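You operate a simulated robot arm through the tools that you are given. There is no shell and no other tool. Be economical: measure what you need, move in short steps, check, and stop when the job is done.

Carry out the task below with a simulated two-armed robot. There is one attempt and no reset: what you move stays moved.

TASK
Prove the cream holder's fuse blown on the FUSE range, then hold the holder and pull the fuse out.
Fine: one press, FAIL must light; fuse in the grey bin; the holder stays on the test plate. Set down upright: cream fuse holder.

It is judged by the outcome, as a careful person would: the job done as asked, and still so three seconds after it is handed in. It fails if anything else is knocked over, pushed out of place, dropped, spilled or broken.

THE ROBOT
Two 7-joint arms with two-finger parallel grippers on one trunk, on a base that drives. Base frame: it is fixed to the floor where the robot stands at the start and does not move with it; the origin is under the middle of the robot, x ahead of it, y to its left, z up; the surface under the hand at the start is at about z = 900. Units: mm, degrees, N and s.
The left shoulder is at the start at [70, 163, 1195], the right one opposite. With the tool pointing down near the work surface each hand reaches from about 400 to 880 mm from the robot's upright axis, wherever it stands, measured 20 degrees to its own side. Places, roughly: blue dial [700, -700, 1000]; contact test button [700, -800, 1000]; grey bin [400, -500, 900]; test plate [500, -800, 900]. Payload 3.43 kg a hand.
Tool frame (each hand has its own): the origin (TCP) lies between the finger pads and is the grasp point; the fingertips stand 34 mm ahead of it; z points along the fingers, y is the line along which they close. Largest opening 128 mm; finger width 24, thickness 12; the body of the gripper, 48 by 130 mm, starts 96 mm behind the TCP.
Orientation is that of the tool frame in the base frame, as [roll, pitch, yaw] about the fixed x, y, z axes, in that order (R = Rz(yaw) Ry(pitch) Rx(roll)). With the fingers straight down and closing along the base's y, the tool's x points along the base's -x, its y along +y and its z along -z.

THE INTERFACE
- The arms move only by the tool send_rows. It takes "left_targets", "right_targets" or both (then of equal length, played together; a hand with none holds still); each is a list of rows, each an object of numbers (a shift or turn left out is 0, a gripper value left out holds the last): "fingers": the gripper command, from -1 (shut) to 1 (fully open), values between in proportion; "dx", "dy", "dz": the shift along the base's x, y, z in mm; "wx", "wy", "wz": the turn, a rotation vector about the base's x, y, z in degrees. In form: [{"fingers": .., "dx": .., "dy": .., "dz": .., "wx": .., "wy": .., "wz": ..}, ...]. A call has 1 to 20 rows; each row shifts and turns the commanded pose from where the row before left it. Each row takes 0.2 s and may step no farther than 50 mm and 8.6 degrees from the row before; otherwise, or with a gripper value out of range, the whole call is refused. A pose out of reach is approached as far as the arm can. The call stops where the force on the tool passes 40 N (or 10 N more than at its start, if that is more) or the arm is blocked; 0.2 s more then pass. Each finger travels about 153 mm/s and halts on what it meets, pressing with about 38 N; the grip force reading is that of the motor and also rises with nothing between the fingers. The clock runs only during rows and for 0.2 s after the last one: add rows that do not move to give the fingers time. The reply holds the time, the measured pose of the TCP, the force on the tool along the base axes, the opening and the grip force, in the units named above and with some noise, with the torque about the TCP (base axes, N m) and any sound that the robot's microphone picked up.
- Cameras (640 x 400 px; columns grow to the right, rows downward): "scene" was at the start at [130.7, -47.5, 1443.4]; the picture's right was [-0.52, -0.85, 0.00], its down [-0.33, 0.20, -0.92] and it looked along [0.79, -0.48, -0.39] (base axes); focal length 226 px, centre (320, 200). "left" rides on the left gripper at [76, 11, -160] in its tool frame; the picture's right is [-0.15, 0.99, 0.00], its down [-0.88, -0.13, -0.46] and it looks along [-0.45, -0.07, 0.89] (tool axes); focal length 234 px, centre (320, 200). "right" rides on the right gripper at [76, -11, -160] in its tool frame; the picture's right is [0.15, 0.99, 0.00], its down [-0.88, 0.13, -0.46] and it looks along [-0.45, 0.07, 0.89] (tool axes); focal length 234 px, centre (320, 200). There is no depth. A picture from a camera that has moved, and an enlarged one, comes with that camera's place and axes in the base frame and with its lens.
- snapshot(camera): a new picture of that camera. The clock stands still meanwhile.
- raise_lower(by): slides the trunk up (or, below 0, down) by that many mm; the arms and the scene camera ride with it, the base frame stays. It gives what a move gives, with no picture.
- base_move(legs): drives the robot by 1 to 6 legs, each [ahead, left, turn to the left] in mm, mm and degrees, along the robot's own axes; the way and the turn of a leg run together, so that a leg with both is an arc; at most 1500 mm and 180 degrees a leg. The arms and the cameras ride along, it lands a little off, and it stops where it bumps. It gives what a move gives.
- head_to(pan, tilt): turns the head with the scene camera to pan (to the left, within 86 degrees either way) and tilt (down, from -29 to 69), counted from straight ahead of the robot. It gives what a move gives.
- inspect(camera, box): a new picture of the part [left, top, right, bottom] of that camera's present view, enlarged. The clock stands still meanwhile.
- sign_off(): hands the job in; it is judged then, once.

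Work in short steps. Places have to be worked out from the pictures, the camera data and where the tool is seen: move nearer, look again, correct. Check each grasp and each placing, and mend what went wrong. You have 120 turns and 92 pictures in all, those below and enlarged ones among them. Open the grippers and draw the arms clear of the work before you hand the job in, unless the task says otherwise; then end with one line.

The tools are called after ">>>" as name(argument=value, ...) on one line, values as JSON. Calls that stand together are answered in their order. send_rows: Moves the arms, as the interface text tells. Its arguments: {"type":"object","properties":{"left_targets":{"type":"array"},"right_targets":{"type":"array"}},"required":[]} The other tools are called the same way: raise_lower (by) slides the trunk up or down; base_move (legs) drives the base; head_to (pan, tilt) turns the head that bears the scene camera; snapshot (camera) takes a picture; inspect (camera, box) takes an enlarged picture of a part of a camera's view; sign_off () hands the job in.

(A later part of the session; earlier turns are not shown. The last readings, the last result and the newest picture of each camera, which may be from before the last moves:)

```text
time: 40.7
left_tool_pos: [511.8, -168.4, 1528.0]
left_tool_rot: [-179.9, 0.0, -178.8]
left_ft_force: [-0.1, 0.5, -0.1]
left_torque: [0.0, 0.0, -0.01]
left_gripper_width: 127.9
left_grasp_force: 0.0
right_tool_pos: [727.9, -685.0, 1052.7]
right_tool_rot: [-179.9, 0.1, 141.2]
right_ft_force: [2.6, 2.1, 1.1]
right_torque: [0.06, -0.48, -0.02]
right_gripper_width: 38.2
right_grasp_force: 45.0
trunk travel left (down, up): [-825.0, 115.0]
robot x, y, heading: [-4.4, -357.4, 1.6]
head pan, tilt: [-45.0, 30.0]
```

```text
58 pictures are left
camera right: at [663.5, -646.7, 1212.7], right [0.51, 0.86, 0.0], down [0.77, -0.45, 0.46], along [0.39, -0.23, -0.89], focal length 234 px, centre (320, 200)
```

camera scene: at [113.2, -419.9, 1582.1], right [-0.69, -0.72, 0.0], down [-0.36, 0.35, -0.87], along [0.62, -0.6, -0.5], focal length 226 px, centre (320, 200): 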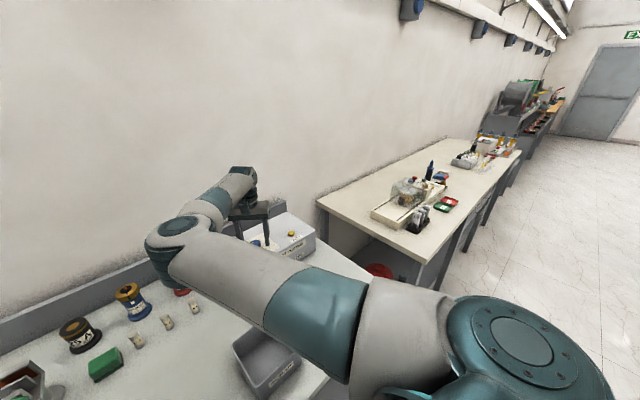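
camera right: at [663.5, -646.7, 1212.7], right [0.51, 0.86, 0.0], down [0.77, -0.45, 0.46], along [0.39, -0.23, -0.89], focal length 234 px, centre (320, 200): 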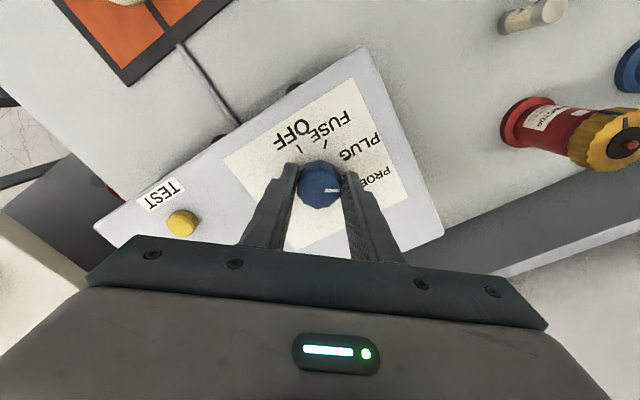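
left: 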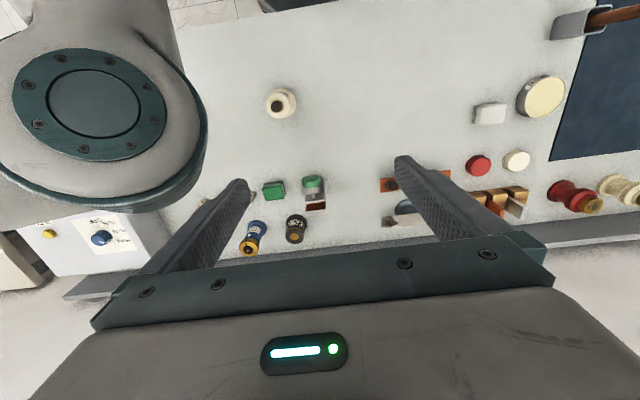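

The dial is gripped at 38 mm wide. I'll turn +40° first and check.

>>> send_rows(right_targets=[{"wz": 8}, {"wz": 8}, {"wz": 8}, {"wz": 8}, {"wz": 8}, {}])

>>> snapshot(camera="right")

```text
time: 42.1
left_tool_pos: [511.4, -171.2, 1527.4]
left_tool_rot: [179.8, 0.1, -178.8]
left_ft_force: [0.4, 0.3, 0.4]
left_torque: [-0.02, 0.02, 0.01]
left_gripper_width: 127.9
left_grasp_force: 0.1
right_tool_pos: [727.3, -690.5, 1054.4]
right_tool_rot: [-179.9, -0.1, -178.8]
right_ft_force: [1.4, -8.4, 4.9]
right_torque: [-0.18, 0.63, -0.04]
right_gripper_width: 38.1
right_grasp_force: 45.3
trunk travel left (down, up): [-825.0, 115.0]
robot x, y, heading: [-4.6, -359.9, 1.2]
head pan, tilt: [-45.0, 30.0]
```

```text
57 pictures are left
camera right: at [652.7, -701.7, 1212.7], right [-0.17, 0.99, 0.0], down [0.88, 0.15, 0.46], along [0.45, 0.07, -0.89], focal length 234 px, centre (320, 200)
```

right: 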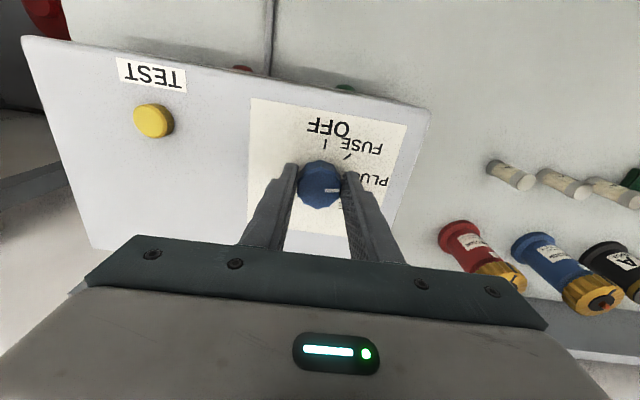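

The dial follows the hand and torque stays small. Turning the other 40°.

>>> send_rows(right_targets=[{"wz": 8}, {"wz": 8}, {"wz": 8}, {"wz": 8}, {"wz": 8}, {}])

>>> inspect(camera="right", box=[220, 80, 420, 220])

```text
time: 43.5
left_tool_pos: [513.0, -174.4, 1527.7]
left_tool_rot: [179.8, 0.0, -178.9]
left_ft_force: [-0.7, -0.1, 0.0]
left_torque: [-0.03, 0.0, 0.0]
left_gripper_width: 128.0
left_grasp_force: 0.1
right_tool_pos: [728.3, -692.7, 1053.6]
right_tool_rot: [-179.8, 0.0, -138.9]
right_ft_force: [13.3, -32.3, 15.1]
right_torque: [-1.22, 0.62, -0.18]
right_gripper_width: 38.1
right_grasp_force: 45.3
trunk travel left (down, up): [-825.0, 115.0]
robot x, y, heading: [-4.5, -357.5, 1.3]
head pan, tilt: [-45.0, 30.0]
```

```text
2.86 times, centred on (320, 150) of right
camera zoom: at [679.2, -750.8, 1212.5], right [-0.76, 0.65, 0.0], down [0.58, 0.68, 0.46], along [0.3, 0.35, -0.89], focal length 669 px, centre (320, 343)
```

zoom: 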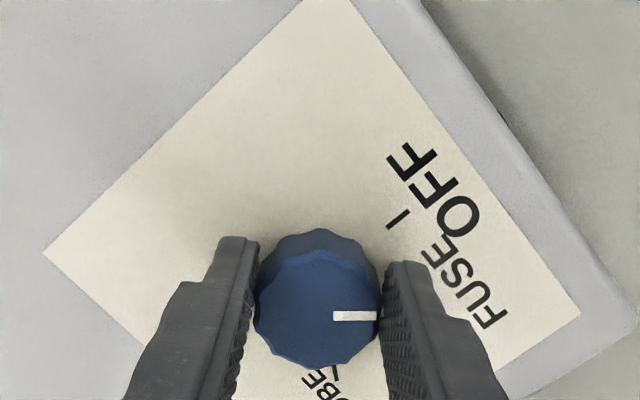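

The pointer appears to be at FUSE. There is a -32 N side load, so I'll relieve it before releasing.

>>> send_rows(right_targets=[{"dy": -2}, {"dy": -2}, {}])

```text
time: 44.3
left_tool_pos: [510.9, -172.9, 1527.1]
left_tool_rot: [179.8, 0.1, -178.9]
left_ft_force: [-0.5, 0.0, -0.2]
left_torque: [-0.03, 0.01, 0.01]
left_gripper_width: 128.0
left_grasp_force: 0.1
right_tool_pos: [728.5, -692.4, 1055.0]
right_tool_rot: [179.9, 0.1, -138.8]
right_ft_force: [7.9, -24.1, 11.4]
right_torque: [-0.9, -0.68, -0.16]
right_gripper_width: 37.8
right_grasp_force: 45.9
trunk travel left (down, up): [-825.0, 115.0]
robot x, y, heading: [-7.3, -359.0, 1.2]
head pan, tilt: [-45.0, 30.0]
```

It's easing, so I'll continue.

>>> send_rows(right_targets=[{"dy": -4, "dx": 1, "dz": 1}, {"dy": -4, "dx": 1, "dz": 1}, {"dy": -2}, {}])

```text
time: 45.3
left_tool_pos: [509.7, -165.1, 1526.3]
left_tool_rot: [-179.9, 0.1, -178.7]
left_ft_force: [-0.1, -0.2, 0.1]
left_torque: [-0.04, 0.0, 0.01]
left_gripper_width: 128.2
left_grasp_force: 0.0
right_tool_pos: [728.3, -692.2, 1053.3]
right_tool_rot: [179.5, 0.1, -138.4]
right_ft_force: [-20.3, 19.2, -15.3]
right_torque: [0.89, -0.64, 0.17]
right_gripper_width: 38.1
right_grasp_force: 45.3
trunk travel left (down, up): [-825.0, 115.0]
robot x, y, heading: [-1.9, -360.4, 1.4]
head pan, tilt: [-45.0, 30.0]
```

Overshot slightly; I'll go back about half.

>>> send_rows(right_targets=[{"dy": 4, "dx": -2, "dz": -1}, {}])

```text
time: 45.9
left_tool_pos: [512.2, -166.4, 1524.7]
left_tool_rot: [-179.9, -0.1, -178.9]
left_ft_force: [-0.5, 0.0, 0.3]
left_torque: [-0.01, -0.01, -0.01]
left_gripper_width: 127.7
left_grasp_force: 0.2
right_tool_pos: [729.0, -694.0, 1053.6]
right_tool_rot: [179.8, -0.1, -138.8]
right_ft_force: [-16.4, 22.4, -23.0]
right_torque: [0.65, -0.56, 0.15]
right_gripper_width: 38.1
right_grasp_force: 44.6
trunk travel left (down, up): [-825.0, 115.0]
robot x, y, heading: [-1.1, -360.0, 1.3]
head pan, tilt: [-45.0, 30.0]
```

Loads are moderate now. I'll open the fingers, which releases the rest, and rise.

>>> send_rows(right_targets=[{"fingers": -0.3}, {"fingers": 0.1}, {"fingers": 0.2}, {"dz": 20}, {"dz": 30}, {"dz": 30}, {}])

>>> inspect(camera="right", box=[200, 60, 440, 240])

```text
time: 47.5
left_tool_pos: [511.7, -170.3, 1526.2]
left_tool_rot: [-180.0, 0.0, -178.8]
left_ft_force: [0.2, 0.1, 0.5]
left_torque: [0.02, 0.01, 0.05]
left_gripper_width: 128.1
left_grasp_force: 0.0
right_tool_pos: [729.2, -695.4, 1134.0]
right_tool_rot: [-179.9, 0.1, -138.8]
right_ft_force: [0.3, 0.4, 0.0]
right_torque: [-0.03, 0.03, 0.01]
right_gripper_width: 76.8
right_grasp_force: 0.1
trunk travel left (down, up): [-825.0, 115.0]
robot x, y, heading: [-4.0, -360.1, 1.3]
head pan, tilt: [-45.0, 30.0]
```

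```text
2.22 times, centred on (320, 150) of right
camera zoom: at [681.6, -753.8, 1293.4], right [-0.76, 0.65, 0.0], down [0.58, 0.68, 0.46], along [0.3, 0.35, -0.89], focal length 520 px, centre (320, 311)
```

zoom: 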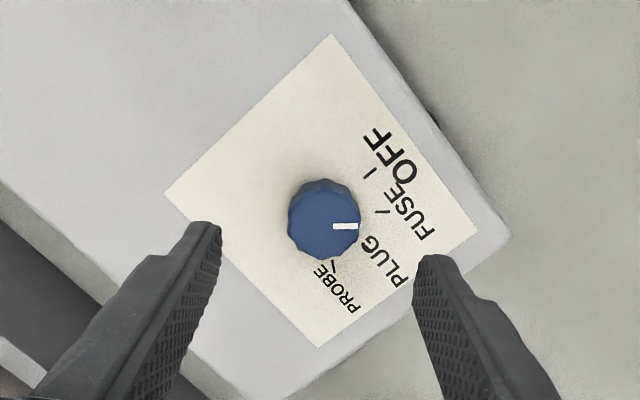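

The pointer works out to ~142° against the FUSE tick at ~138–140°, so it's on FUSE. Now I'll turn the hand back and go toward the TEST button with the fingers closing.

>>> send_rows(right_targets=[{"wz": -8, "dx": -15, "dy": -20}, {"wz": -8, "dx": -15, "dy": -20}, {"wz": -8, "dx": -10, "dy": -20}, {"wz": -8, "dx": -10, "dy": -20}, {"wz": -8, "dy": -20}, {"fingers": -1, "dy": -20}, {"dy": -13}, {}, {}])

>>> snapshot(camera="right")

```text
time: 49.5
left_tool_pos: [511.6, -169.6, 1525.8]
left_tool_rot: [179.9, 0.0, -178.9]
left_ft_force: [0.0, 0.5, -0.1]
left_torque: [0.0, 0.0, 0.0]
left_gripper_width: 128.1
left_grasp_force: 0.1
right_tool_pos: [677.9, -829.5, 1135.4]
right_tool_rot: [-179.9, 0.0, -178.8]
right_ft_force: [-1.2, -0.1, -1.1]
right_torque: [0.0, 0.01, 0.02]
right_gripper_width: 0.0
right_grasp_force: 32.4
trunk travel left (down, up): [-825.0, 115.0]
robot x, y, heading: [-7.0, -360.1, 1.1]
head pan, tilt: [-45.0, 30.0]
```

```text
54 pictures are left
camera right: at [604.1, -842.8, 1294.3], right [-0.17, 0.99, 0.0], down [0.88, 0.15, 0.46], along [0.45, 0.08, -0.89], focal length 234 px, centre (320, 200)
```

right: 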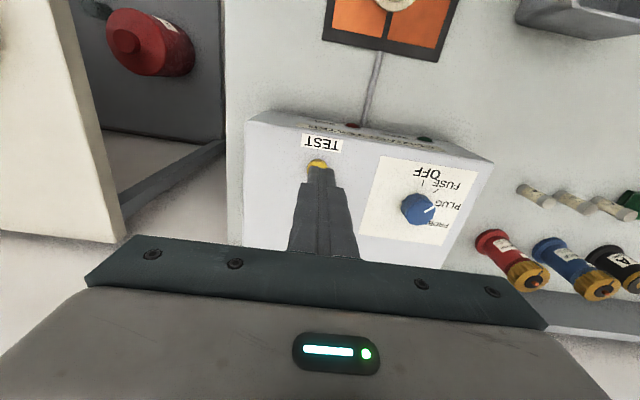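

I'll double-check the dial from this nearly straight view.

>>> inspect(camera="right", box=[290, 140, 490, 260])

```text
3.20 times, centred on (390, 200) of right
camera zoom: at [604.1, -842.8, 1294.3], right [-0.17, 0.99, 0.0], down [0.88, 0.15, 0.46], along [0.45, 0.08, -0.89], focal length 749 px, centre (96, 200)
```

zoom: 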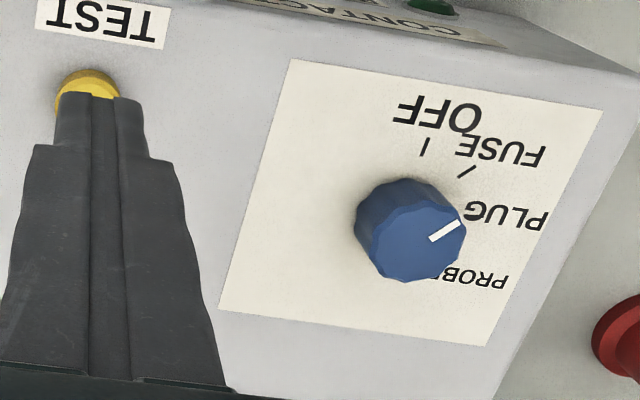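

The pointer computes to ~134–142° from both views, so FUSE is right (neighbours lie at 100° and 180°). The button top is triangulated at about (698, -828, 1024); I'll go above it, leaving ~8 mm.

>>> send_rows(right_targets=[{"dx": 10, "dy": 1}, {"dx": 10}, {"dz": -25}, {"dz": -25}, {"dz": -14}, {}])

>>> inspect(camera="scene", box=[220, 180, 340, 260])

>>> snapshot(camera="right")

```text
time: 50.9
left_tool_pos: [511.9, -169.6, 1526.9]
left_tool_rot: [-180.0, 0.1, -178.8]
left_ft_force: [0.4, -0.6, -0.2]
left_torque: [-0.02, 0.01, 0.01]
left_gripper_width: 127.9
left_grasp_force: 0.0
right_tool_pos: [699.6, -829.0, 1070.1]
right_tool_rot: [-180.0, 0.0, -178.9]
right_ft_force: [-0.3, 0.1, -0.1]
right_torque: [0.02, 0.05, 0.0]
right_gripper_width: 0.0
right_grasp_force: 33.4
trunk travel left (down, up): [-825.0, 115.0]
robot x, y, heading: [-1.5, -357.5, 1.0]
head pan, tilt: [-45.0, 30.0]
```

```text
5.00 times, centred on (280, 220) of scene
camera zoom: at [113.0, -419.9, 1582.2], right [-0.69, -0.72, 0.0], down [-0.36, 0.35, -0.87], along [0.62, -0.6, -0.5], focal length 1130 px, centre (520, 100)
```

zoom: 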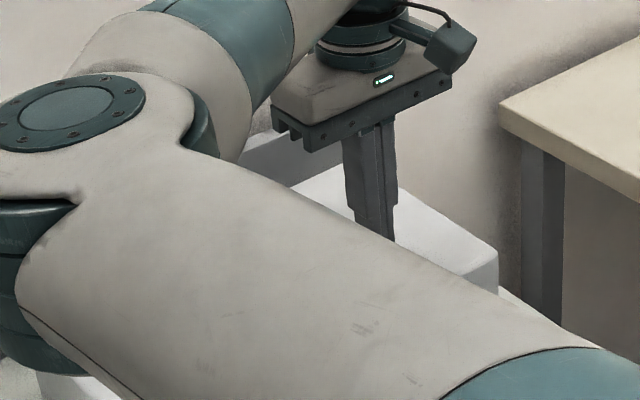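

```text
51 pictures are left
camera right: at [623.6, -841.2, 1229.5], right [-0.17, 0.99, 0.0], down [0.88, 0.15, 0.46], along [0.45, 0.08, -0.89], focal length 234 px, centre (320, 200)
```

right: 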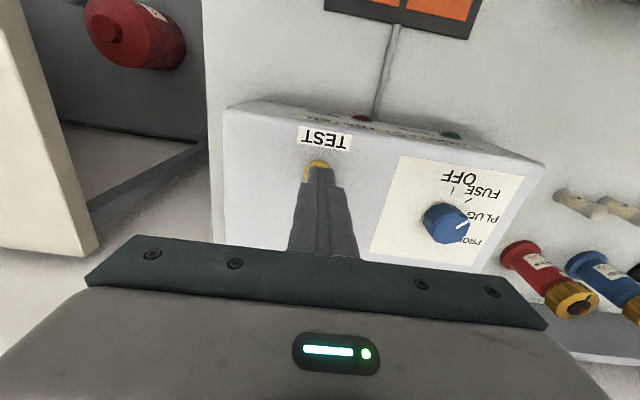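

The fingertips sit over the middle of the button. I'll press down slowly in one stroke; the move stops by force if needed.

>>> send_rows(right_targets=[{"dz": -3}, {"dz": -3}, {"dz": -2}, {"dz": -2}, {}])

```text
time: 52.1
left_tool_pos: [510.1, -168.9, 1526.0]
left_tool_rot: [179.9, -0.1, -178.8]
left_ft_force: [-0.1, 0.4, 0.2]
left_torque: [-0.01, -0.02, 0.03]
left_gripper_width: 128.0
left_grasp_force: 0.1
right_tool_pos: [697.1, -828.0, 1060.7]
right_tool_rot: [180.0, 0.0, -178.8]
right_ft_force: [-0.3, 0.4, 0.0]
right_torque: [-0.02, 0.0, 0.01]
right_gripper_width: 0.0
right_grasp_force: 32.7
trunk travel left (down, up): [-825.0, 115.0]
robot x, y, heading: [-3.8, -358.1, 1.1]
head pan, tilt: [-45.0, 30.0]
```

No contact yet at tip z≈1027; continuing.

>>> send_rows(right_targets=[{"dz": -2}, {"dz": -2}, {"dz": -2}, {}])

```text
time: 53.1
left_tool_pos: [511.9, -169.5, 1526.2]
left_tool_rot: [180.0, -0.1, -178.8]
left_ft_force: [0.4, 0.6, -0.4]
left_torque: [0.01, 0.03, -0.01]
left_gripper_width: 127.7
left_grasp_force: 0.1
right_tool_pos: [698.6, -828.4, 1055.3]
right_tool_rot: [179.9, -0.1, -178.8]
right_ft_force: [-0.5, 0.9, -0.1]
right_torque: [-0.01, -0.04, 0.01]
right_gripper_width: 0.0
right_grasp_force: 33.0
trunk travel left (down, up): [-825.0, 115.0]
robot x, y, heading: [-4.5, -362.1, 1.2]
head pan, tilt: [-45.0, 30.0]
```

>>> send_rows(right_targets=[{"dz": -2}, {"dz": -2}, {"dz": -2}, {}])

```text
time: 54.1
left_tool_pos: [511.4, -169.5, 1527.5]
left_tool_rot: [-179.9, 0.1, -178.8]
left_ft_force: [-0.1, -0.1, 1.2]
left_torque: [0.01, -0.03, 0.03]
left_gripper_width: 128.0
left_grasp_force: 0.1
right_tool_pos: [697.3, -829.0, 1049.8]
right_tool_rot: [-179.9, 0.2, -178.8]
right_ft_force: [2.2, -0.8, 9.0]
right_torque: [-0.04, -0.03, 0.01]
right_gripper_width: 0.0
right_grasp_force: 32.6
trunk travel left (down, up): [-825.0, 115.0]
robot x, y, heading: [-5.4, -363.8, 1.4]
head pan, tilt: [-45.0, 30.0]
heard: click
```

A click was heard, so I'll look at the lamps while holding still.

>>> inspect(camera="right", box=[270, 80, 490, 200])

```text
2.91 times, centred on (380, 140) of right
camera zoom: at [623.3, -840.5, 1209.1], right [-0.17, 0.99, 0.0], down [0.88, 0.15, 0.46], along [0.45, 0.07, -0.89], focal length 681 px, centre (146, 374)
```

zoom: 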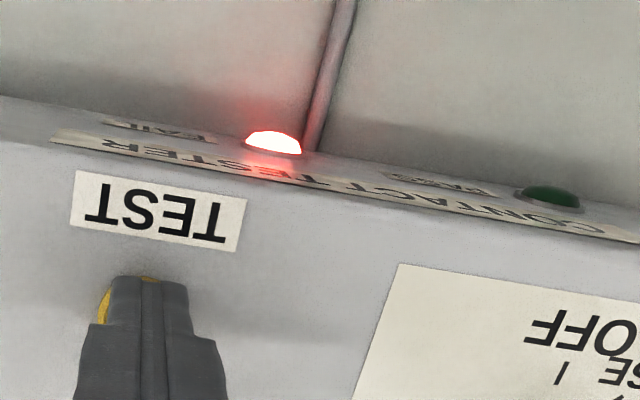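

FAIL is lit. Now I'll lift straight off the button (single press) and draw the hand back high over the plate.

>>> send_rows(right_targets=[{"dz": 10}, {"dz": 40}, {"dz": 40}, {"dz": 40}, {"dz": 40}, {"dx": -40, "dy": 10, "dz": 10}, {"dx": -40, "dy": 10, "dz": 10}, {"dx": -40, "dy": 10}, {"dx": -40, "dy": 10}, {"dx": -40, "dy": 10}, {"dx": -40, "dy": 10, "fingers": 0.3}, {"dx": -20}, {}])

>>> snapshot(camera="right")

```text
time: 56.9
left_tool_pos: [511.9, -169.2, 1526.5]
left_tool_rot: [180.0, 0.0, -178.8]
left_ft_force: [0.3, 0.2, 0.6]
left_torque: [-0.02, 0.01, 0.02]
left_gripper_width: 127.8
left_grasp_force: 0.2
right_tool_pos: [436.3, -765.2, 1241.5]
right_tool_rot: [180.0, 0.1, -178.9]
right_ft_force: [0.7, -1.0, -0.2]
right_torque: [0.01, -0.03, -0.01]
right_gripper_width: 83.1
right_grasp_force: 0.1
trunk travel left (down, up): [-825.0, 115.0]
robot x, y, heading: [-2.6, -357.8, 1.0]
head pan, tilt: [-45.0, 30.0]
```

```text
49 pictures are left
camera right: at [362.5, -778.1, 1400.3], right [-0.17, 0.99, 0.0], down [0.88, 0.15, 0.46], along [0.45, 0.08, -0.89], focal length 234 px, centre (320, 200)
```

right: 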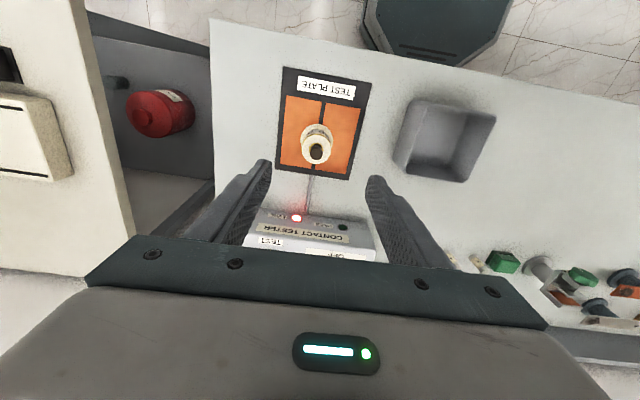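

FAIL stays lit. To let both hands reach the holder, I'll back the base up, shift it right and turn it 27° right, so the plate is straight ahead.

>>> base_move(legs=[[-130, 0, 0], [0, -100, 0], [0, 0, -28]])

>>> head_to(pan=0, tilt=40)

>>> snapshot(camera="scene")

```text
time: 60.4
left_tool_pos: [414.2, -542.8, 1526.3]
left_tool_rot: [-179.9, 0.1, 152.4]
left_ft_force: [0.9, -0.6, 0.0]
left_torque: [0.01, 0.0, 0.0]
left_gripper_width: 128.2
left_grasp_force: 0.1
right_tool_pos: [64.0, -1029.1, 1241.3]
right_tool_rot: [179.9, 0.0, 152.5]
right_ft_force: [0.1, 0.0, 0.2]
right_torque: [0.01, -0.01, 0.01]
right_gripper_width: 83.0
right_grasp_force: 0.0
trunk travel left (down, up): [-825.0, 115.0]
robot x, y, heading: [-125.2, -459.9, -27.4]
head pan, tilt: [-45.0, 30.0]
```

```text
time: 61.5
left_tool_pos: [414.6, -541.6, 1525.8]
left_tool_rot: [-179.9, 0.0, 152.6]
left_ft_force: [-0.7, 0.3, 0.5]
left_torque: [0.02, -0.01, 0.02]
left_gripper_width: 128.1
left_grasp_force: 0.1
right_tool_pos: [62.3, -1030.1, 1241.7]
right_tool_rot: [180.0, 0.0, 152.5]
right_ft_force: [-0.7, -0.5, 0.0]
right_torque: [-0.02, 0.02, -0.01]
right_gripper_width: 83.2
right_grasp_force: 0.0
trunk travel left (down, up): [-825.0, 115.0]
robot x, y, heading: [-128.5, -464.6, -27.6]
head pan, tilt: [0.0, 40.0]
```

```text
48 pictures are left
camera scene: at [-7.6, -523.3, 1566.9], right [-0.46, -0.89, 0.0], down [-0.57, 0.3, -0.77], along [0.68, -0.35, -0.64], focal length 226 px, centre (320, 200)
```

scene: 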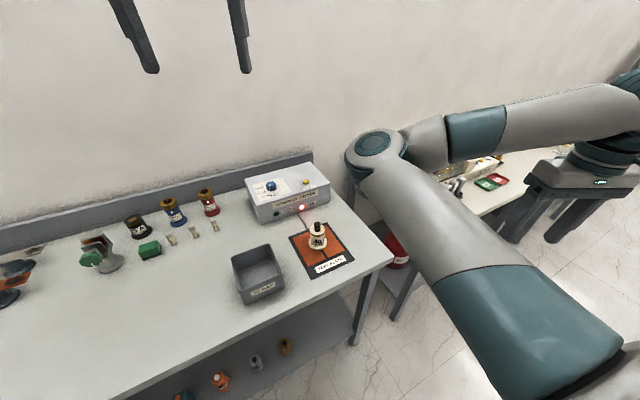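

Clear view: the holder is upright and FAIL is lit. Now I'll bring the right hand to the front of the plate, staying high, and start tilting it to point forward and down.

>>> send_rows(right_targets=[{"dx": 25, "dy": 30, "wz": 7}, {"dx": 25, "dy": 30, "wz": 7}, {"dx": 25, "dy": 30, "wz": 7}, {"dx": 25, "dy": 30, "wz": 6}, {"dx": 25, "dy": 30}, {"dx": 25, "dy": 30}, {"dx": 25, "dy": 30}, {"dx": 25, "dy": 30}, {}])

```text
time: 63.5
left_tool_pos: [414.2, -542.2, 1526.7]
left_tool_rot: [-179.9, 0.0, 152.6]
left_ft_force: [-0.5, -1.0, 0.1]
left_torque: [0.01, -0.02, -0.02]
left_gripper_width: 127.9
left_grasp_force: 0.1
right_tool_pos: [120.7, -1040.8, 1260.3]
right_tool_rot: [-180.0, 0.0, 179.4]
right_ft_force: [0.0, -0.4, 0.1]
right_torque: [-0.01, -0.02, -0.02]
right_gripper_width: 83.2
right_grasp_force: 0.1
right hand out of reach, approached as far as the arm can: row 1, 2, 3, 4, 5, 6, 7, 8
trunk travel left (down, up): [-825.0, 115.0]
robot x, y, heading: [-132.1, -463.6, -27.5]
head pan, tilt: [0.0, 40.0]
```

The arm is limited when folded in, so I'll try extending outward first, with the hand aligned to the robot's heading.

>>> send_rows(right_targets=[{"dx": 30, "dy": -10, "wz": -7}, {"dx": 35, "dy": -10, "wz": -7}, {"dx": 40, "wz": -7}, {"dx": 40, "wz": -6}, {"dx": 30, "dy": 15}, {"dx": 30, "dy": 25}, {"dx": 20, "dy": 30}, {"dx": 10, "dy": 30}, {}])

>>> snapshot(camera="scene")

```text
time: 65.5
left_tool_pos: [413.6, -541.5, 1526.3]
left_tool_rot: [-180.0, 0.0, 152.5]
left_ft_force: [-0.1, 0.7, -0.1]
left_torque: [0.01, -0.01, -0.01]
left_gripper_width: 128.0
left_grasp_force: 0.1
right_tool_pos: [329.3, -1063.7, 1262.3]
right_tool_rot: [-180.0, -0.1, 152.5]
right_ft_force: [0.4, -0.6, -1.0]
right_torque: [-0.04, 0.0, -0.01]
right_gripper_width: 83.2
right_grasp_force: 0.1
right hand out of reach, approached as far as the arm can: row 2, 3, 5, 6, 7, 8
trunk travel left (down, up): [-825.0, 115.0]
robot x, y, heading: [-131.3, -463.9, -27.6]
head pan, tilt: [0.0, 40.0]
```

```text
47 pictures are left
camera scene: at [-8.1, -523.6, 1566.9], right [-0.46, -0.89, 0.0], down [-0.57, 0.3, -0.77], along [0.68, -0.35, -0.64], focal length 226 px, centre (320, 200)
```

scene: 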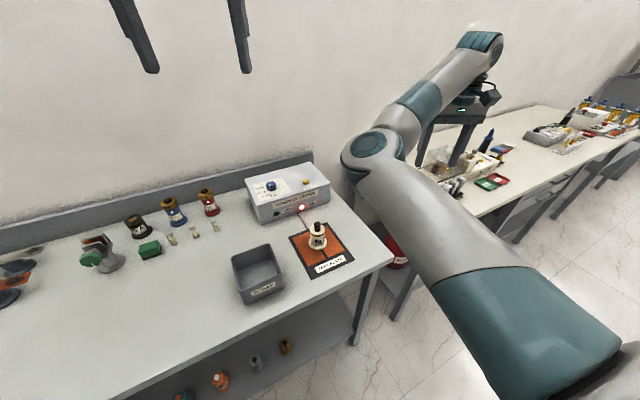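

The upper arm sits at its inward joint limit, so the right hand only works well to the robot's right. I'll turn the base back left, so the holder is at (600, -300) from the robot; the left hand comes over the top and the right hand holds from the right side.

>>> base_move(legs=[[0, 0, 27]])

>>> send_rows(left_targets=[{"dy": -40, "dx": 10, "dz": -20}, {"dy": -40, "dx": 10, "dz": -20}, {"dy": -40, "dx": 10, "dz": -20}, {"dy": -40, "dx": 10, "dz": -20}, {"dy": -40, "dx": 10, "dz": -20}, {}])

>>> snapshot(camera="scene")

```text
time: 67.2
left_tool_pos: [392.0, -288.3, 1526.3]
left_tool_rot: [179.9, 0.1, 179.3]
left_ft_force: [-0.4, 0.2, 0.4]
left_torque: [0.02, 0.0, -0.01]
left_gripper_width: 128.0
left_grasp_force: 0.0
right_tool_pos: [552.3, -791.3, 1261.6]
right_tool_rot: [-179.9, 0.0, 179.3]
right_ft_force: [-0.2, 0.2, 0.3]
right_torque: [0.01, 0.03, 0.0]
right_gripper_width: 83.0
right_grasp_force: 0.1
trunk travel left (down, up): [-825.0, 115.0]
robot x, y, heading: [-128.4, -461.8, -0.7]
head pan, tilt: [0.0, 40.0]
```

```text
time: 68.7
left_tool_pos: [440.8, -485.3, 1426.2]
left_tool_rot: [-179.9, 0.2, 179.3]
left_ft_force: [0.4, 1.3, 0.1]
left_torque: [-0.07, -0.01, -0.03]
left_gripper_width: 128.0
left_grasp_force: 0.0
right_tool_pos: [549.9, -788.8, 1263.1]
right_tool_rot: [-179.9, 0.1, 179.5]
right_ft_force: [-0.3, 0.9, 0.2]
right_torque: [-0.02, 0.02, -0.02]
right_gripper_width: 83.2
right_grasp_force: 0.1
trunk travel left (down, up): [-825.0, 115.0]
robot x, y, heading: [-130.7, -461.0, -0.9]
head pan, tilt: [0.0, 40.0]
```

```text
46 pictures are left
camera scene: at [6.8, -460.9, 1566.9], right [-0.01, -1.0, 0.0], down [-0.64, 0.01, -0.77], along [0.77, -0.01, -0.64], focal length 226 px, centre (320, 200)
```

scene: 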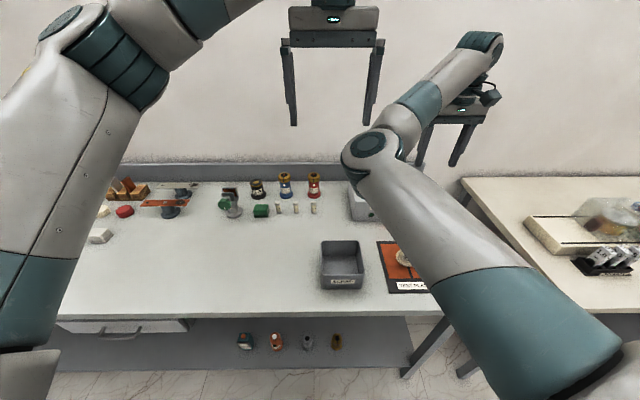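

The left arm is elbow-out and can cross easily, while the right elbow is low and inward. So the right will hold the holder from its front-right side (tool pointing forward-left, 45° down) and the left will pull from above. First I'll move the right hand aside, up high, and turn it.

>>> send_rows(right_targets=[{"dx": -30, "dy": -15, "wz": 8}, {"dx": -30, "dy": -15, "wz": 8}, {"dx": -30, "dy": -15, "wz": 8}, {"dx": -30, "dy": -15, "wz": 8}, {"dx": -20, "wz": 8}, {"dx": -10, "wz": 8}, {"fingers": 1}, {}])

```text
time: 70.5
left_tool_pos: [440.5, -486.8, 1425.8]
left_tool_rot: [-179.9, 0.0, 179.4]
left_ft_force: [-1.2, -0.5, 0.1]
left_torque: [-0.01, 0.0, 0.0]
left_gripper_width: 128.1
left_grasp_force: 0.0
right_tool_pos: [403.4, -861.2, 1264.3]
right_tool_rot: [180.0, 0.0, -132.5]
right_ft_force: [-0.3, 0.3, -0.5]
right_torque: [-0.04, 0.0, -0.01]
right_gripper_width: 128.0
right_grasp_force: 0.1
right hand out of reach, approached as far as the arm can: row 1, 6
trunk travel left (down, up): [-825.0, 115.0]
robot x, y, heading: [-129.3, -461.5, -0.8]
head pan, tilt: [0.0, 40.0]
```

Yaw is set (forward direction az 47.5°). Now I'll tilt the tool by 45° about its closing axis.

>>> send_rows(right_targets=[{"wx": 5.53, "wy": -5.07}, {"wx": 5.53, "wy": -5.07}, {"wx": 5.53, "wy": -5.07}, {"wx": 5.53, "wy": -5.07}, {"wx": 5.53, "wy": -5.07}, {"wx": 5.53, "wy": -5.07}, {}])

>>> snapshot(camera="scene")

>>> snapshot(camera="right")

```text
time: 72.0
left_tool_pos: [440.9, -487.0, 1425.2]
left_tool_rot: [-179.9, 0.0, 179.4]
left_ft_force: [-0.1, 0.5, 0.2]
left_torque: [0.02, -0.02, 0.03]
left_gripper_width: 127.8
left_grasp_force: 0.1
right_tool_pos: [406.6, -860.9, 1264.5]
right_tool_rot: [179.9, 45.0, -132.7]
right_ft_force: [0.3, 1.1, 1.1]
right_torque: [-0.02, -0.02, 0.0]
right_gripper_width: 127.9
right_grasp_force: 0.1
trunk travel left (down, up): [-825.0, 115.0]
robot x, y, heading: [-127.6, -459.1, -0.9]
head pan, tilt: [0.0, 40.0]
```

```text
45 pictures are left
camera scene: at [8.0, -462.2, 1566.8], right [-0.01, -1.0, 0.0], down [-0.64, 0.01, -0.77], along [0.77, -0.01, -0.64], focal length 226 px, centre (320, 200)
```

scene: 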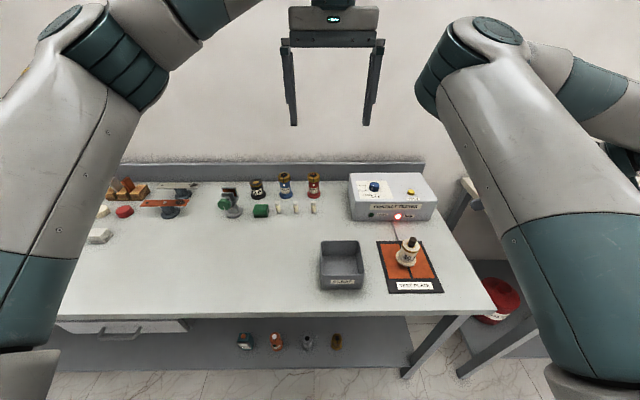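

```text
44 pictures are left
camera right: at [303.3, -991.5, 1322.0], right [-0.8, 0.59, -0.1], down [0.11, 0.31, 0.95], along [0.59, 0.74, -0.31], focal length 234 px, centre (320, 200)
```

right: 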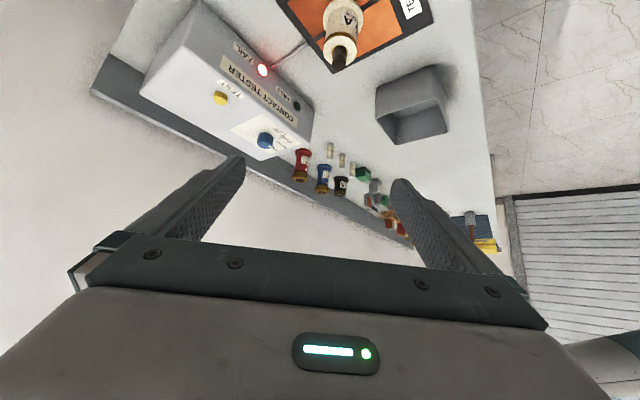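

The right arm swung into a nice elbow-up posture. I'll lower toward the pre-grasp point ~120 mm back along the tool axis.

>>> send_rows(right_targets=[{"dz": -35}, {"dz": -35}, {"dz": -35}, {"dz": -35}, {"dz": -35, "dy": 10}, {"dz": -30, "dy": 10, "dx": 2}, {"dz": -17, "dy": 13}, {}])

>>> snapshot(camera="scene")

>>> snapshot(camera="right")

```text
time: 73.8
left_tool_pos: [440.1, -488.2, 1425.9]
left_tool_rot: [-180.0, 0.0, 179.4]
left_ft_force: [0.2, 0.0, 0.1]
left_torque: [-0.02, 0.0, 0.03]
left_gripper_width: 127.9
left_grasp_force: 0.0
right_tool_pos: [407.2, -829.1, 1040.3]
right_tool_rot: [179.8, 45.0, -132.8]
right_ft_force: [0.6, 0.5, 0.0]
right_torque: [0.03, 0.02, -0.04]
right_gripper_width: 128.0
right_grasp_force: 0.0
trunk travel left (down, up): [-825.0, 115.0]
robot x, y, heading: [-129.5, -463.5, -0.7]
head pan, tilt: [0.0, 40.0]
```

```text
43 pictures are left
camera scene: at [7.6, -462.8, 1566.8], right [-0.01, -1.0, 0.0], down [-0.64, 0.01, -0.77], along [0.77, -0.01, -0.64], focal length 226 px, centre (320, 200)
```

scene: 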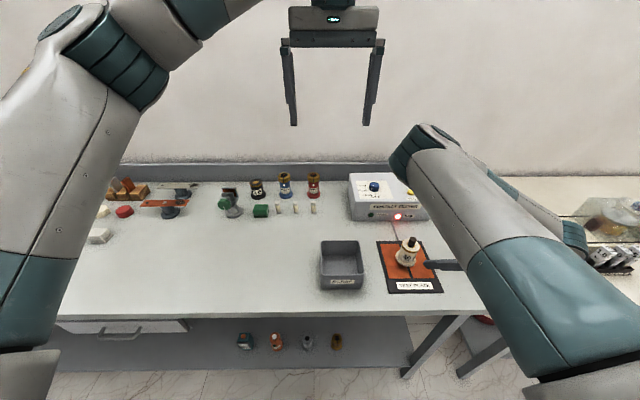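

```text
42 pictures are left
camera right: at [305.6, -957.9, 1099.8], right [-0.8, 0.59, -0.1], down [0.11, 0.31, 0.95], along [0.59, 0.74, -0.31], focal length 234 px, centre (320, 200)
```

right: 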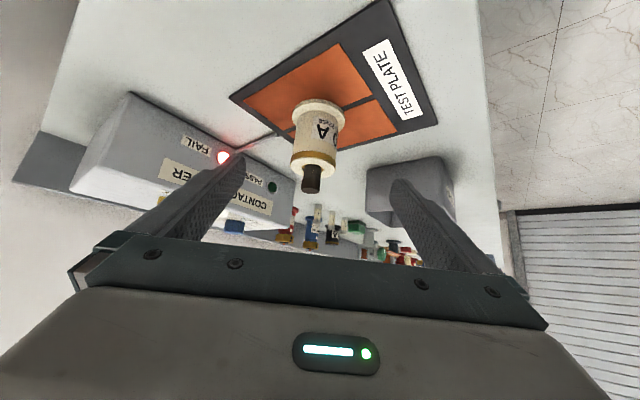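

The holder sits between the fingers, about 5 mm off toward the left finger. I'll correct that and advance 115 mm along the tool axis.

>>> send_rows(right_targets=[{"dx": 4, "dy": -4}, {"dx": 7.8, "dy": 8.5, "dz": -11.6}, {"dx": 7.8, "dy": 8.5, "dz": -11.6}, {"dx": 7.8, "dy": 8.5, "dz": -11.6}, {"dx": 7.8, "dy": 8.5, "dz": -11.6}, {"dx": 7.8, "dy": 8.5, "dz": -11.6}, {"dx": 7.8, "dy": 8.5, "dz": -11.6}, {"dx": 7.8, "dy": 8.5, "dz": -11.6}, {}])

>>> snapshot(camera="right")

>>> inspect(camera="scene", box=[360, 220, 460, 300])

```text
time: 75.8
left_tool_pos: [440.5, -487.9, 1425.5]
left_tool_rot: [-179.9, 0.0, 179.4]
left_ft_force: [0.1, -0.4, -0.2]
left_torque: [0.02, -0.02, -0.01]
left_gripper_width: 127.7
left_grasp_force: 0.0
right_tool_pos: [467.4, -775.5, 958.1]
right_tool_rot: [179.8, 44.9, -132.7]
right_ft_force: [0.5, 0.0, -0.8]
right_torque: [0.01, 0.01, -0.02]
right_gripper_width: 127.9
right_grasp_force: 0.0
trunk travel left (down, up): [-825.0, 115.0]
robot x, y, heading: [-126.8, -463.9, -0.7]
head pan, tilt: [0.0, 40.0]
```

```text
41 pictures are left
camera right: at [364.5, -904.7, 1016.8], right [-0.8, 0.59, -0.1], down [0.11, 0.31, 0.95], along [0.59, 0.74, -0.31], focal length 234 px, centre (320, 200)
```

right: 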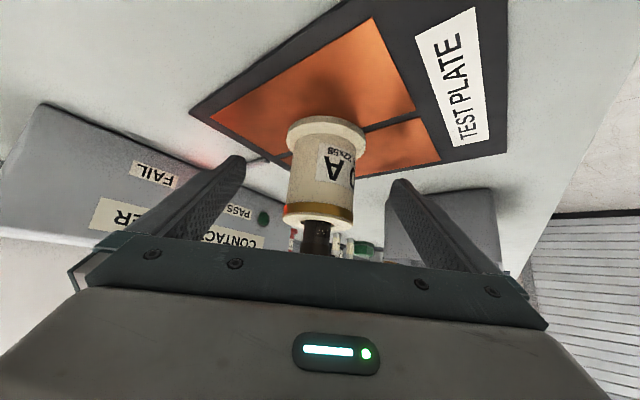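

```text
5.00 times, centred on (410, 260) of scene
camera zoom: at [7.6, -462.8, 1566.8], right [-0.01, -1.0, 0.0], down [-0.64, 0.01, -0.77], along [0.77, -0.01, -0.64], focal length 1130 px, centre (-130, -100)
```

zoom: 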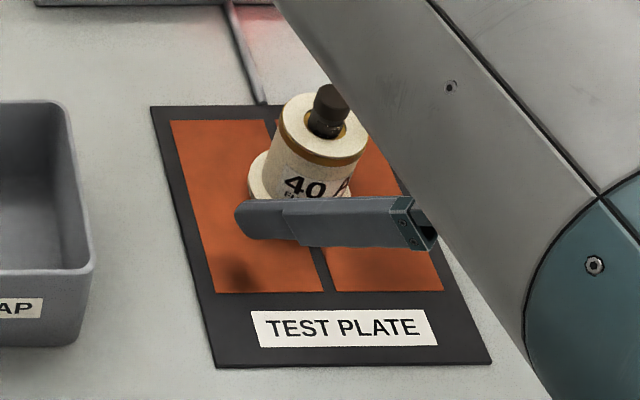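

The body is well between the fingers, within 2 mm of centred. Closing on it gently.

>>> send_rows(right_targets=[{"fingers": 0.4}, {"fingers": 0.1}, {"fingers": -0.1}, {"fingers": -0.25}, {"fingers": -0.5}, {"fingers": -1}, {}])

>>> snapshot(camera="right")

>>> inspect(camera="scene", box=[360, 220, 460, 300])

```text
time: 77.5
left_tool_pos: [439.9, -487.8, 1424.7]
left_tool_rot: [-180.0, 0.0, 179.4]
left_ft_force: [-0.7, -0.2, -0.3]
left_torque: [-0.01, 0.01, 0.0]
left_gripper_width: 128.0
left_grasp_force: 0.0
right_tool_pos: [468.4, -775.3, 957.7]
right_tool_rot: [179.8, 45.0, -132.8]
right_ft_force: [0.9, 0.6, 0.0]
right_torque: [-0.09, -0.11, 0.03]
right_gripper_width: 52.6
right_grasp_force: 37.7
trunk travel left (down, up): [-825.0, 115.0]
robot x, y, heading: [-131.6, -463.9, -0.9]
head pan, tilt: [0.0, 40.0]
```

```text
39 pictures are left
camera right: at [364.6, -904.8, 1017.0], right [-0.8, 0.59, -0.1], down [0.11, 0.31, 0.95], along [0.59, 0.74, -0.31], focal length 234 px, centre (320, 200)
```

right: 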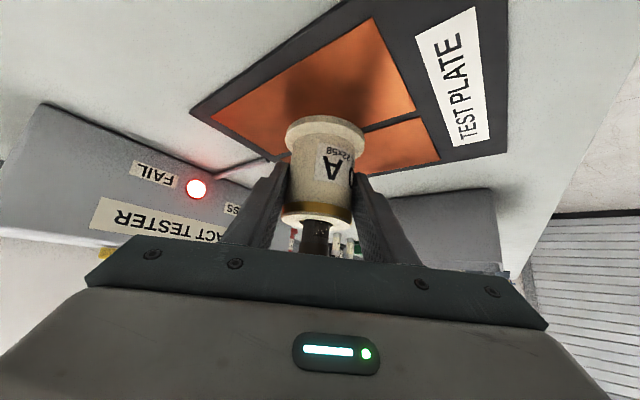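

```text
5.00 times, centred on (410, 260) of scene
camera zoom: at [7.7, -462.7, 1566.8], right [-0.01, -1.0, 0.0], down [-0.64, 0.01, -0.77], along [0.77, -0.01, -0.64], focal length 1130 px, centre (-130, -100)
```

zoom: 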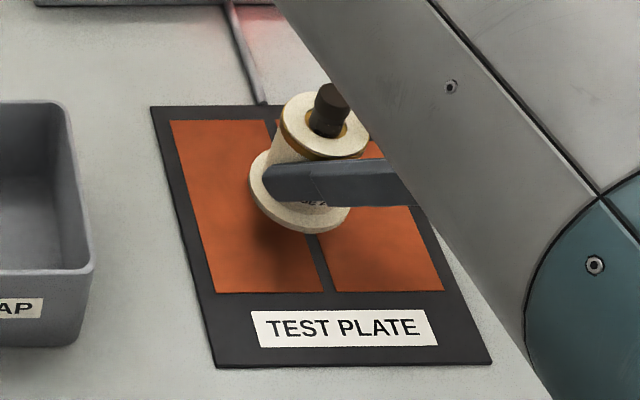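

The holder is held at 52.6 mm with near-zero load and still flat on the plate. The right elbow is high near the plate, so the left should come in from the left, pointing toward -y at 45° down. I'll turn the left hand in free space first.

>>> send_rows(left_targets=[{"dx": 10, "dy": 10, "wz": -8.2}, {"dx": 10, "dy": 10, "wz": -8.2}, {"dx": 10, "dy": 10, "wz": -8.2}, {"dx": 10, "dy": 10, "wz": -8.2}, {"wz": -8.2}, {"wz": -8.2}, {"wz": -8.2}, {"wz": -8.2}, {"wz": -8.2}, {"wz": -8.2}, {"wz": -7.4}, {}])

```text
time: 80.0
left_tool_pos: [344.3, -467.1, 1380.3]
left_tool_rot: [180.0, 0.1, 90.0]
left_ft_force: [-0.1, 0.9, 0.0]
left_torque: [0.01, 0.04, -0.01]
left_gripper_width: 128.1
left_grasp_force: 0.1
left hand out of reach, approached as far as the arm can: row 8, 9, 10, 11
right_tool_pos: [467.1, -773.3, 959.5]
right_tool_rot: [179.7, 45.1, -132.7]
right_ft_force: [-0.5, -0.3, 0.5]
right_torque: [-0.07, -0.05, -0.03]
right_gripper_width: 52.8
right_grasp_force: 38.3
trunk travel left (down, up): [-825.0, 115.0]
robot x, y, heading: [-125.5, -461.2, -0.4]
head pan, tilt: [0.0, 40.0]
```

Yaw is reached (position shifted a bit). Now the tilt.

>>> send_rows(left_targets=[{"wx": -7.5}, {"wx": -7.5}, {"wx": -7.5}, {"wx": -7.5}, {"wx": -7.5}, {"wx": -7.5}, {"dx": 20, "dy": 10}, {"dx": 20, "dy": 10}, {}])

>>> snapshot(camera="scene")

>>> snapshot(camera="left")

```text
time: 82.0
left_tool_pos: [346.5, -466.9, 1379.2]
left_tool_rot: [-179.8, 45.1, 89.9]
left_ft_force: [0.4, -0.1, 0.4]
left_torque: [0.02, 0.01, 0.0]
left_gripper_width: 127.9
left_grasp_force: 0.0
left hand out of reach, approached as far as the arm can: row 7, 8
right_tool_pos: [468.1, -774.4, 958.1]
right_tool_rot: [179.7, 45.1, -132.6]
right_ft_force: [-1.4, -0.2, 1.2]
right_torque: [-0.02, 0.0, 0.03]
right_gripper_width: 52.5
right_grasp_force: 38.0
trunk travel left (down, up): [-825.0, 115.0]
robot x, y, heading: [-126.8, -462.0, -0.7]
head pan, tilt: [0.0, 40.0]
```

```text
37 pictures are left
camera scene: at [7.7, -462.7, 1566.8], right [-0.01, -1.0, 0.0], down [-0.64, 0.01, -0.77], along [0.77, -0.01, -0.64], focal length 226 px, centre (320, 200)
```

scene: 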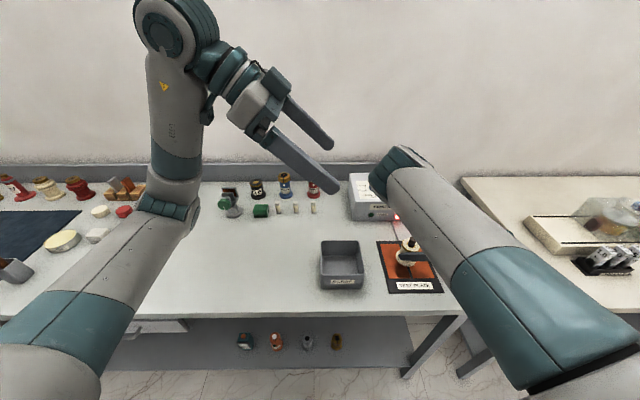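

```text
36 pictures are left
camera left: at [357.9, -302.2, 1440.2], right [0.99, -0.1, 0.1], down [-0.13, -0.3, 0.95], along [-0.07, -0.95, -0.31], focal length 234 px, centre (320, 200)
```

left: 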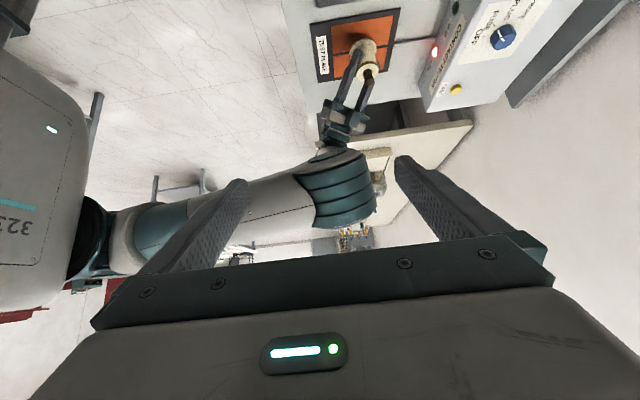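

Good posture. I'll lower straight down first, away from the right elbow, moving ahead in x as well.

>>> send_rows(left_targets=[{"dz": -30}, {"dz": -30}, {"dz": -30, "dx": 15}, {"dz": -30, "dx": 15}, {"dz": -30, "dx": 20}, {"dz": -30, "dx": 20}, {"dz": -30, "dx": 20}, {"dz": -20, "dx": 20}, {"dx": 14}, {}])

>>> snapshot(camera="scene")

>>> snapshot(camera="left")

```text
time: 84.2
left_tool_pos: [345.7, -468.5, 1370.5]
left_tool_rot: [-179.9, 44.9, 90.2]
left_ft_force: [0.9, 0.3, -0.6]
left_torque: [0.0, 0.04, -0.02]
left_gripper_width: 128.1
left_grasp_force: 0.1
left hand out of reach, approached as far as the arm can: row 1, 2, 3, 4, 5, 6, 7, 8, 9
right_tool_pos: [467.3, -774.7, 957.9]
right_tool_rot: [179.8, 45.0, -132.7]
right_ft_force: [-0.4, 0.8, 0.8]
right_torque: [0.0, -0.01, 0.03]
right_gripper_width: 52.8
right_grasp_force: 38.1
trunk travel left (down, up): [-825.0, 115.0]
robot x, y, heading: [-126.6, -460.9, -0.6]
head pan, tilt: [0.0, 40.0]
```

```text
35 pictures are left
camera scene: at [7.8, -462.7, 1566.8], right [-0.01, -1.0, 0.0], down [-0.64, 0.01, -0.77], along [0.77, -0.01, -0.64], focal length 226 px, centre (320, 200)
```

scene: 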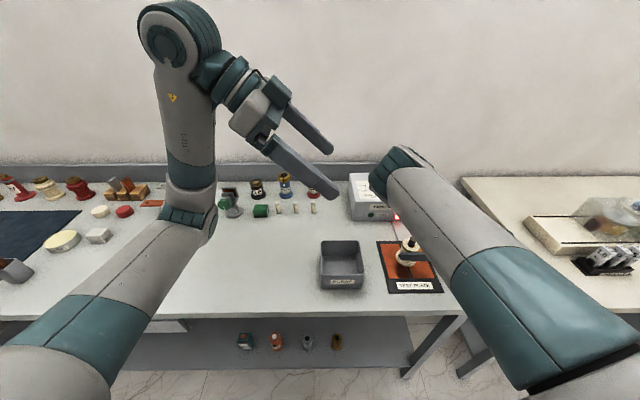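

```text
34 pictures are left
camera left: at [357.7, -302.0, 1429.9], right [0.99, -0.1, 0.1], down [-0.13, -0.3, 0.95], along [-0.07, -0.95, -0.31], focal length 234 px, centre (320, 200)
```

left: 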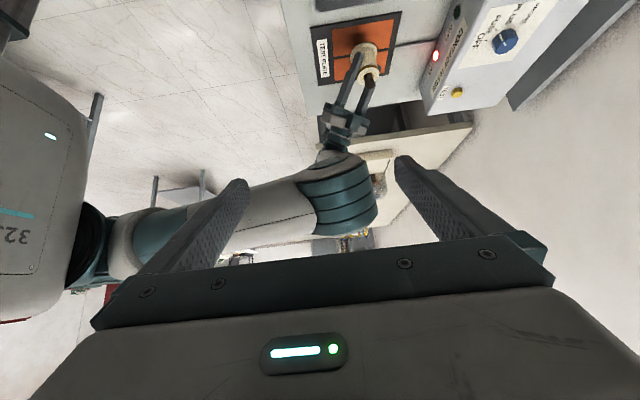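

It's at a wrist limit. I'll turn back 30° (pointing az -60°), then lower.

>>> send_rows(left_targets=[{"wz": 7.5}, {"wz": 7.5}, {"wz": 7.5}, {"wz": 7.5}, {"dz": -25}, {"dz": -25}, {"dz": -25}, {"dz": -25, "dx": 10}, {"dz": -25, "dx": 10}, {"dz": -25, "dx": 10}, {}])

>>> snapshot(camera="scene")

```text
time: 86.7
left_tool_pos: [375.5, -467.3, 1220.2]
left_tool_rot: [179.9, 45.0, 119.9]
left_ft_force: [-0.1, 1.1, -1.8]
left_torque: [0.03, -0.01, 0.03]
left_gripper_width: 128.1
left_grasp_force: 0.0
right_tool_pos: [467.2, -774.4, 958.2]
right_tool_rot: [179.7, 45.0, -132.7]
right_ft_force: [-0.7, 0.6, -1.2]
right_torque: [0.01, 0.02, 0.0]
right_gripper_width: 52.7
right_grasp_force: 37.9
trunk travel left (down, up): [-825.0, 115.0]
robot x, y, heading: [-131.8, -463.5, -0.8]
head pan, tilt: [0.0, 40.0]
```

```text
33 pictures are left
camera scene: at [7.7, -462.8, 1566.8], right [-0.01, -1.0, 0.0], down [-0.64, 0.01, -0.77], along [0.77, -0.01, -0.64], focal length 226 px, centre (320, 200)
```

scene: 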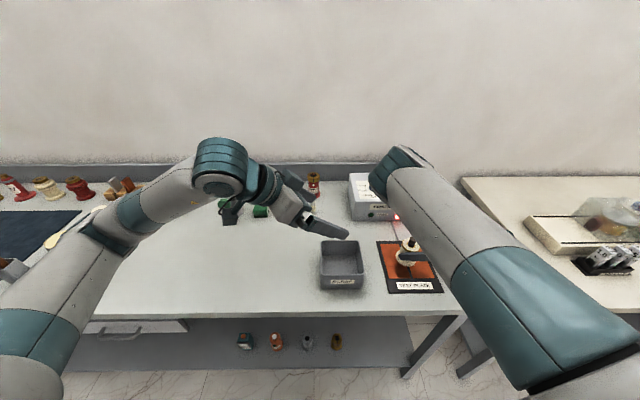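

That freed it: the left now points az -60°, 45° down, with a clear corridor to the holder. I'll advance to partway.

>>> send_rows(left_targets=[{"dz": -20, "dy": -20, "dx": 8}, {"dz": -20, "dy": -20, "dx": 8}, {"dz": -20, "dy": -20, "dx": 8}, {"dz": -20, "dy": -20, "dx": 8}, {"dz": -10, "dy": -20, "dx": 8}, {"dy": -20, "dz": -5, "fingers": 0.1}, {"dy": -20}, {}])

>>> snapshot(camera="scene")

>>> snapshot(camera="left")

```text
time: 88.5
left_tool_pos: [419.5, -605.1, 1124.7]
left_tool_rot: [-179.9, 45.2, 120.0]
left_ft_force: [-0.1, 1.0, 0.4]
left_torque: [-0.02, -0.01, -0.03]
left_gripper_width: 70.5
left_grasp_force: 0.0
right_tool_pos: [468.1, -774.8, 957.8]
right_tool_rot: [180.0, 44.9, -132.7]
right_ft_force: [-1.2, -0.6, -0.3]
right_torque: [-0.11, -0.06, -0.07]
right_gripper_width: 52.7
right_grasp_force: 38.0
trunk travel left (down, up): [-825.0, 115.0]
robot x, y, heading: [-127.9, -466.5, -0.7]
head pan, tilt: [0.0, 40.0]
```

```text
32 pictures are left
camera scene: at [7.9, -462.1, 1566.8], right [-0.01, -1.0, 0.0], down [-0.64, 0.01, -0.77], along [0.77, -0.01, -0.64], focal length 226 px, centre (320, 200)
```

scene: 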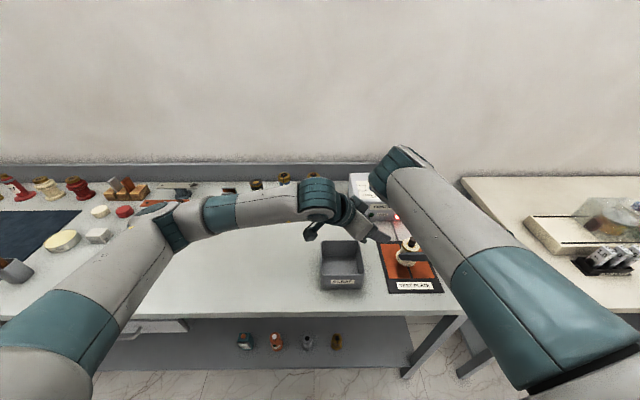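

```text
31 pictures are left
camera left: at [345.7, -457.2, 1183.4], right [0.91, 0.4, 0.1], down [0.04, -0.32, 0.95], along [0.42, -0.86, -0.31], focal length 234 px, centre (320, 200)
```

left: 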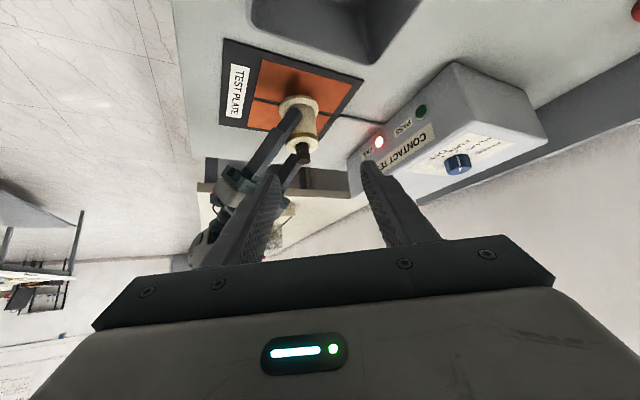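

>>> inspect(camera="left", box=[250, 80, 370, 180])

```text
4.00 times, centred on (310, 130) of left
camera zoom: at [345.7, -457.2, 1183.4], right [0.91, 0.4, 0.1], down [0.04, -0.32, 0.95], along [0.42, -0.86, -0.31], focal length 937 px, centre (360, 480)
```

zoom: 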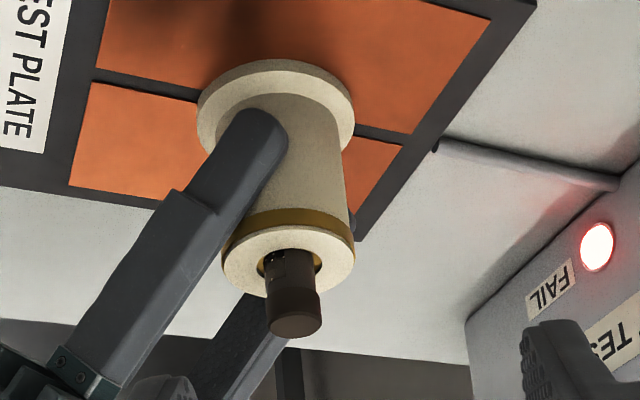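

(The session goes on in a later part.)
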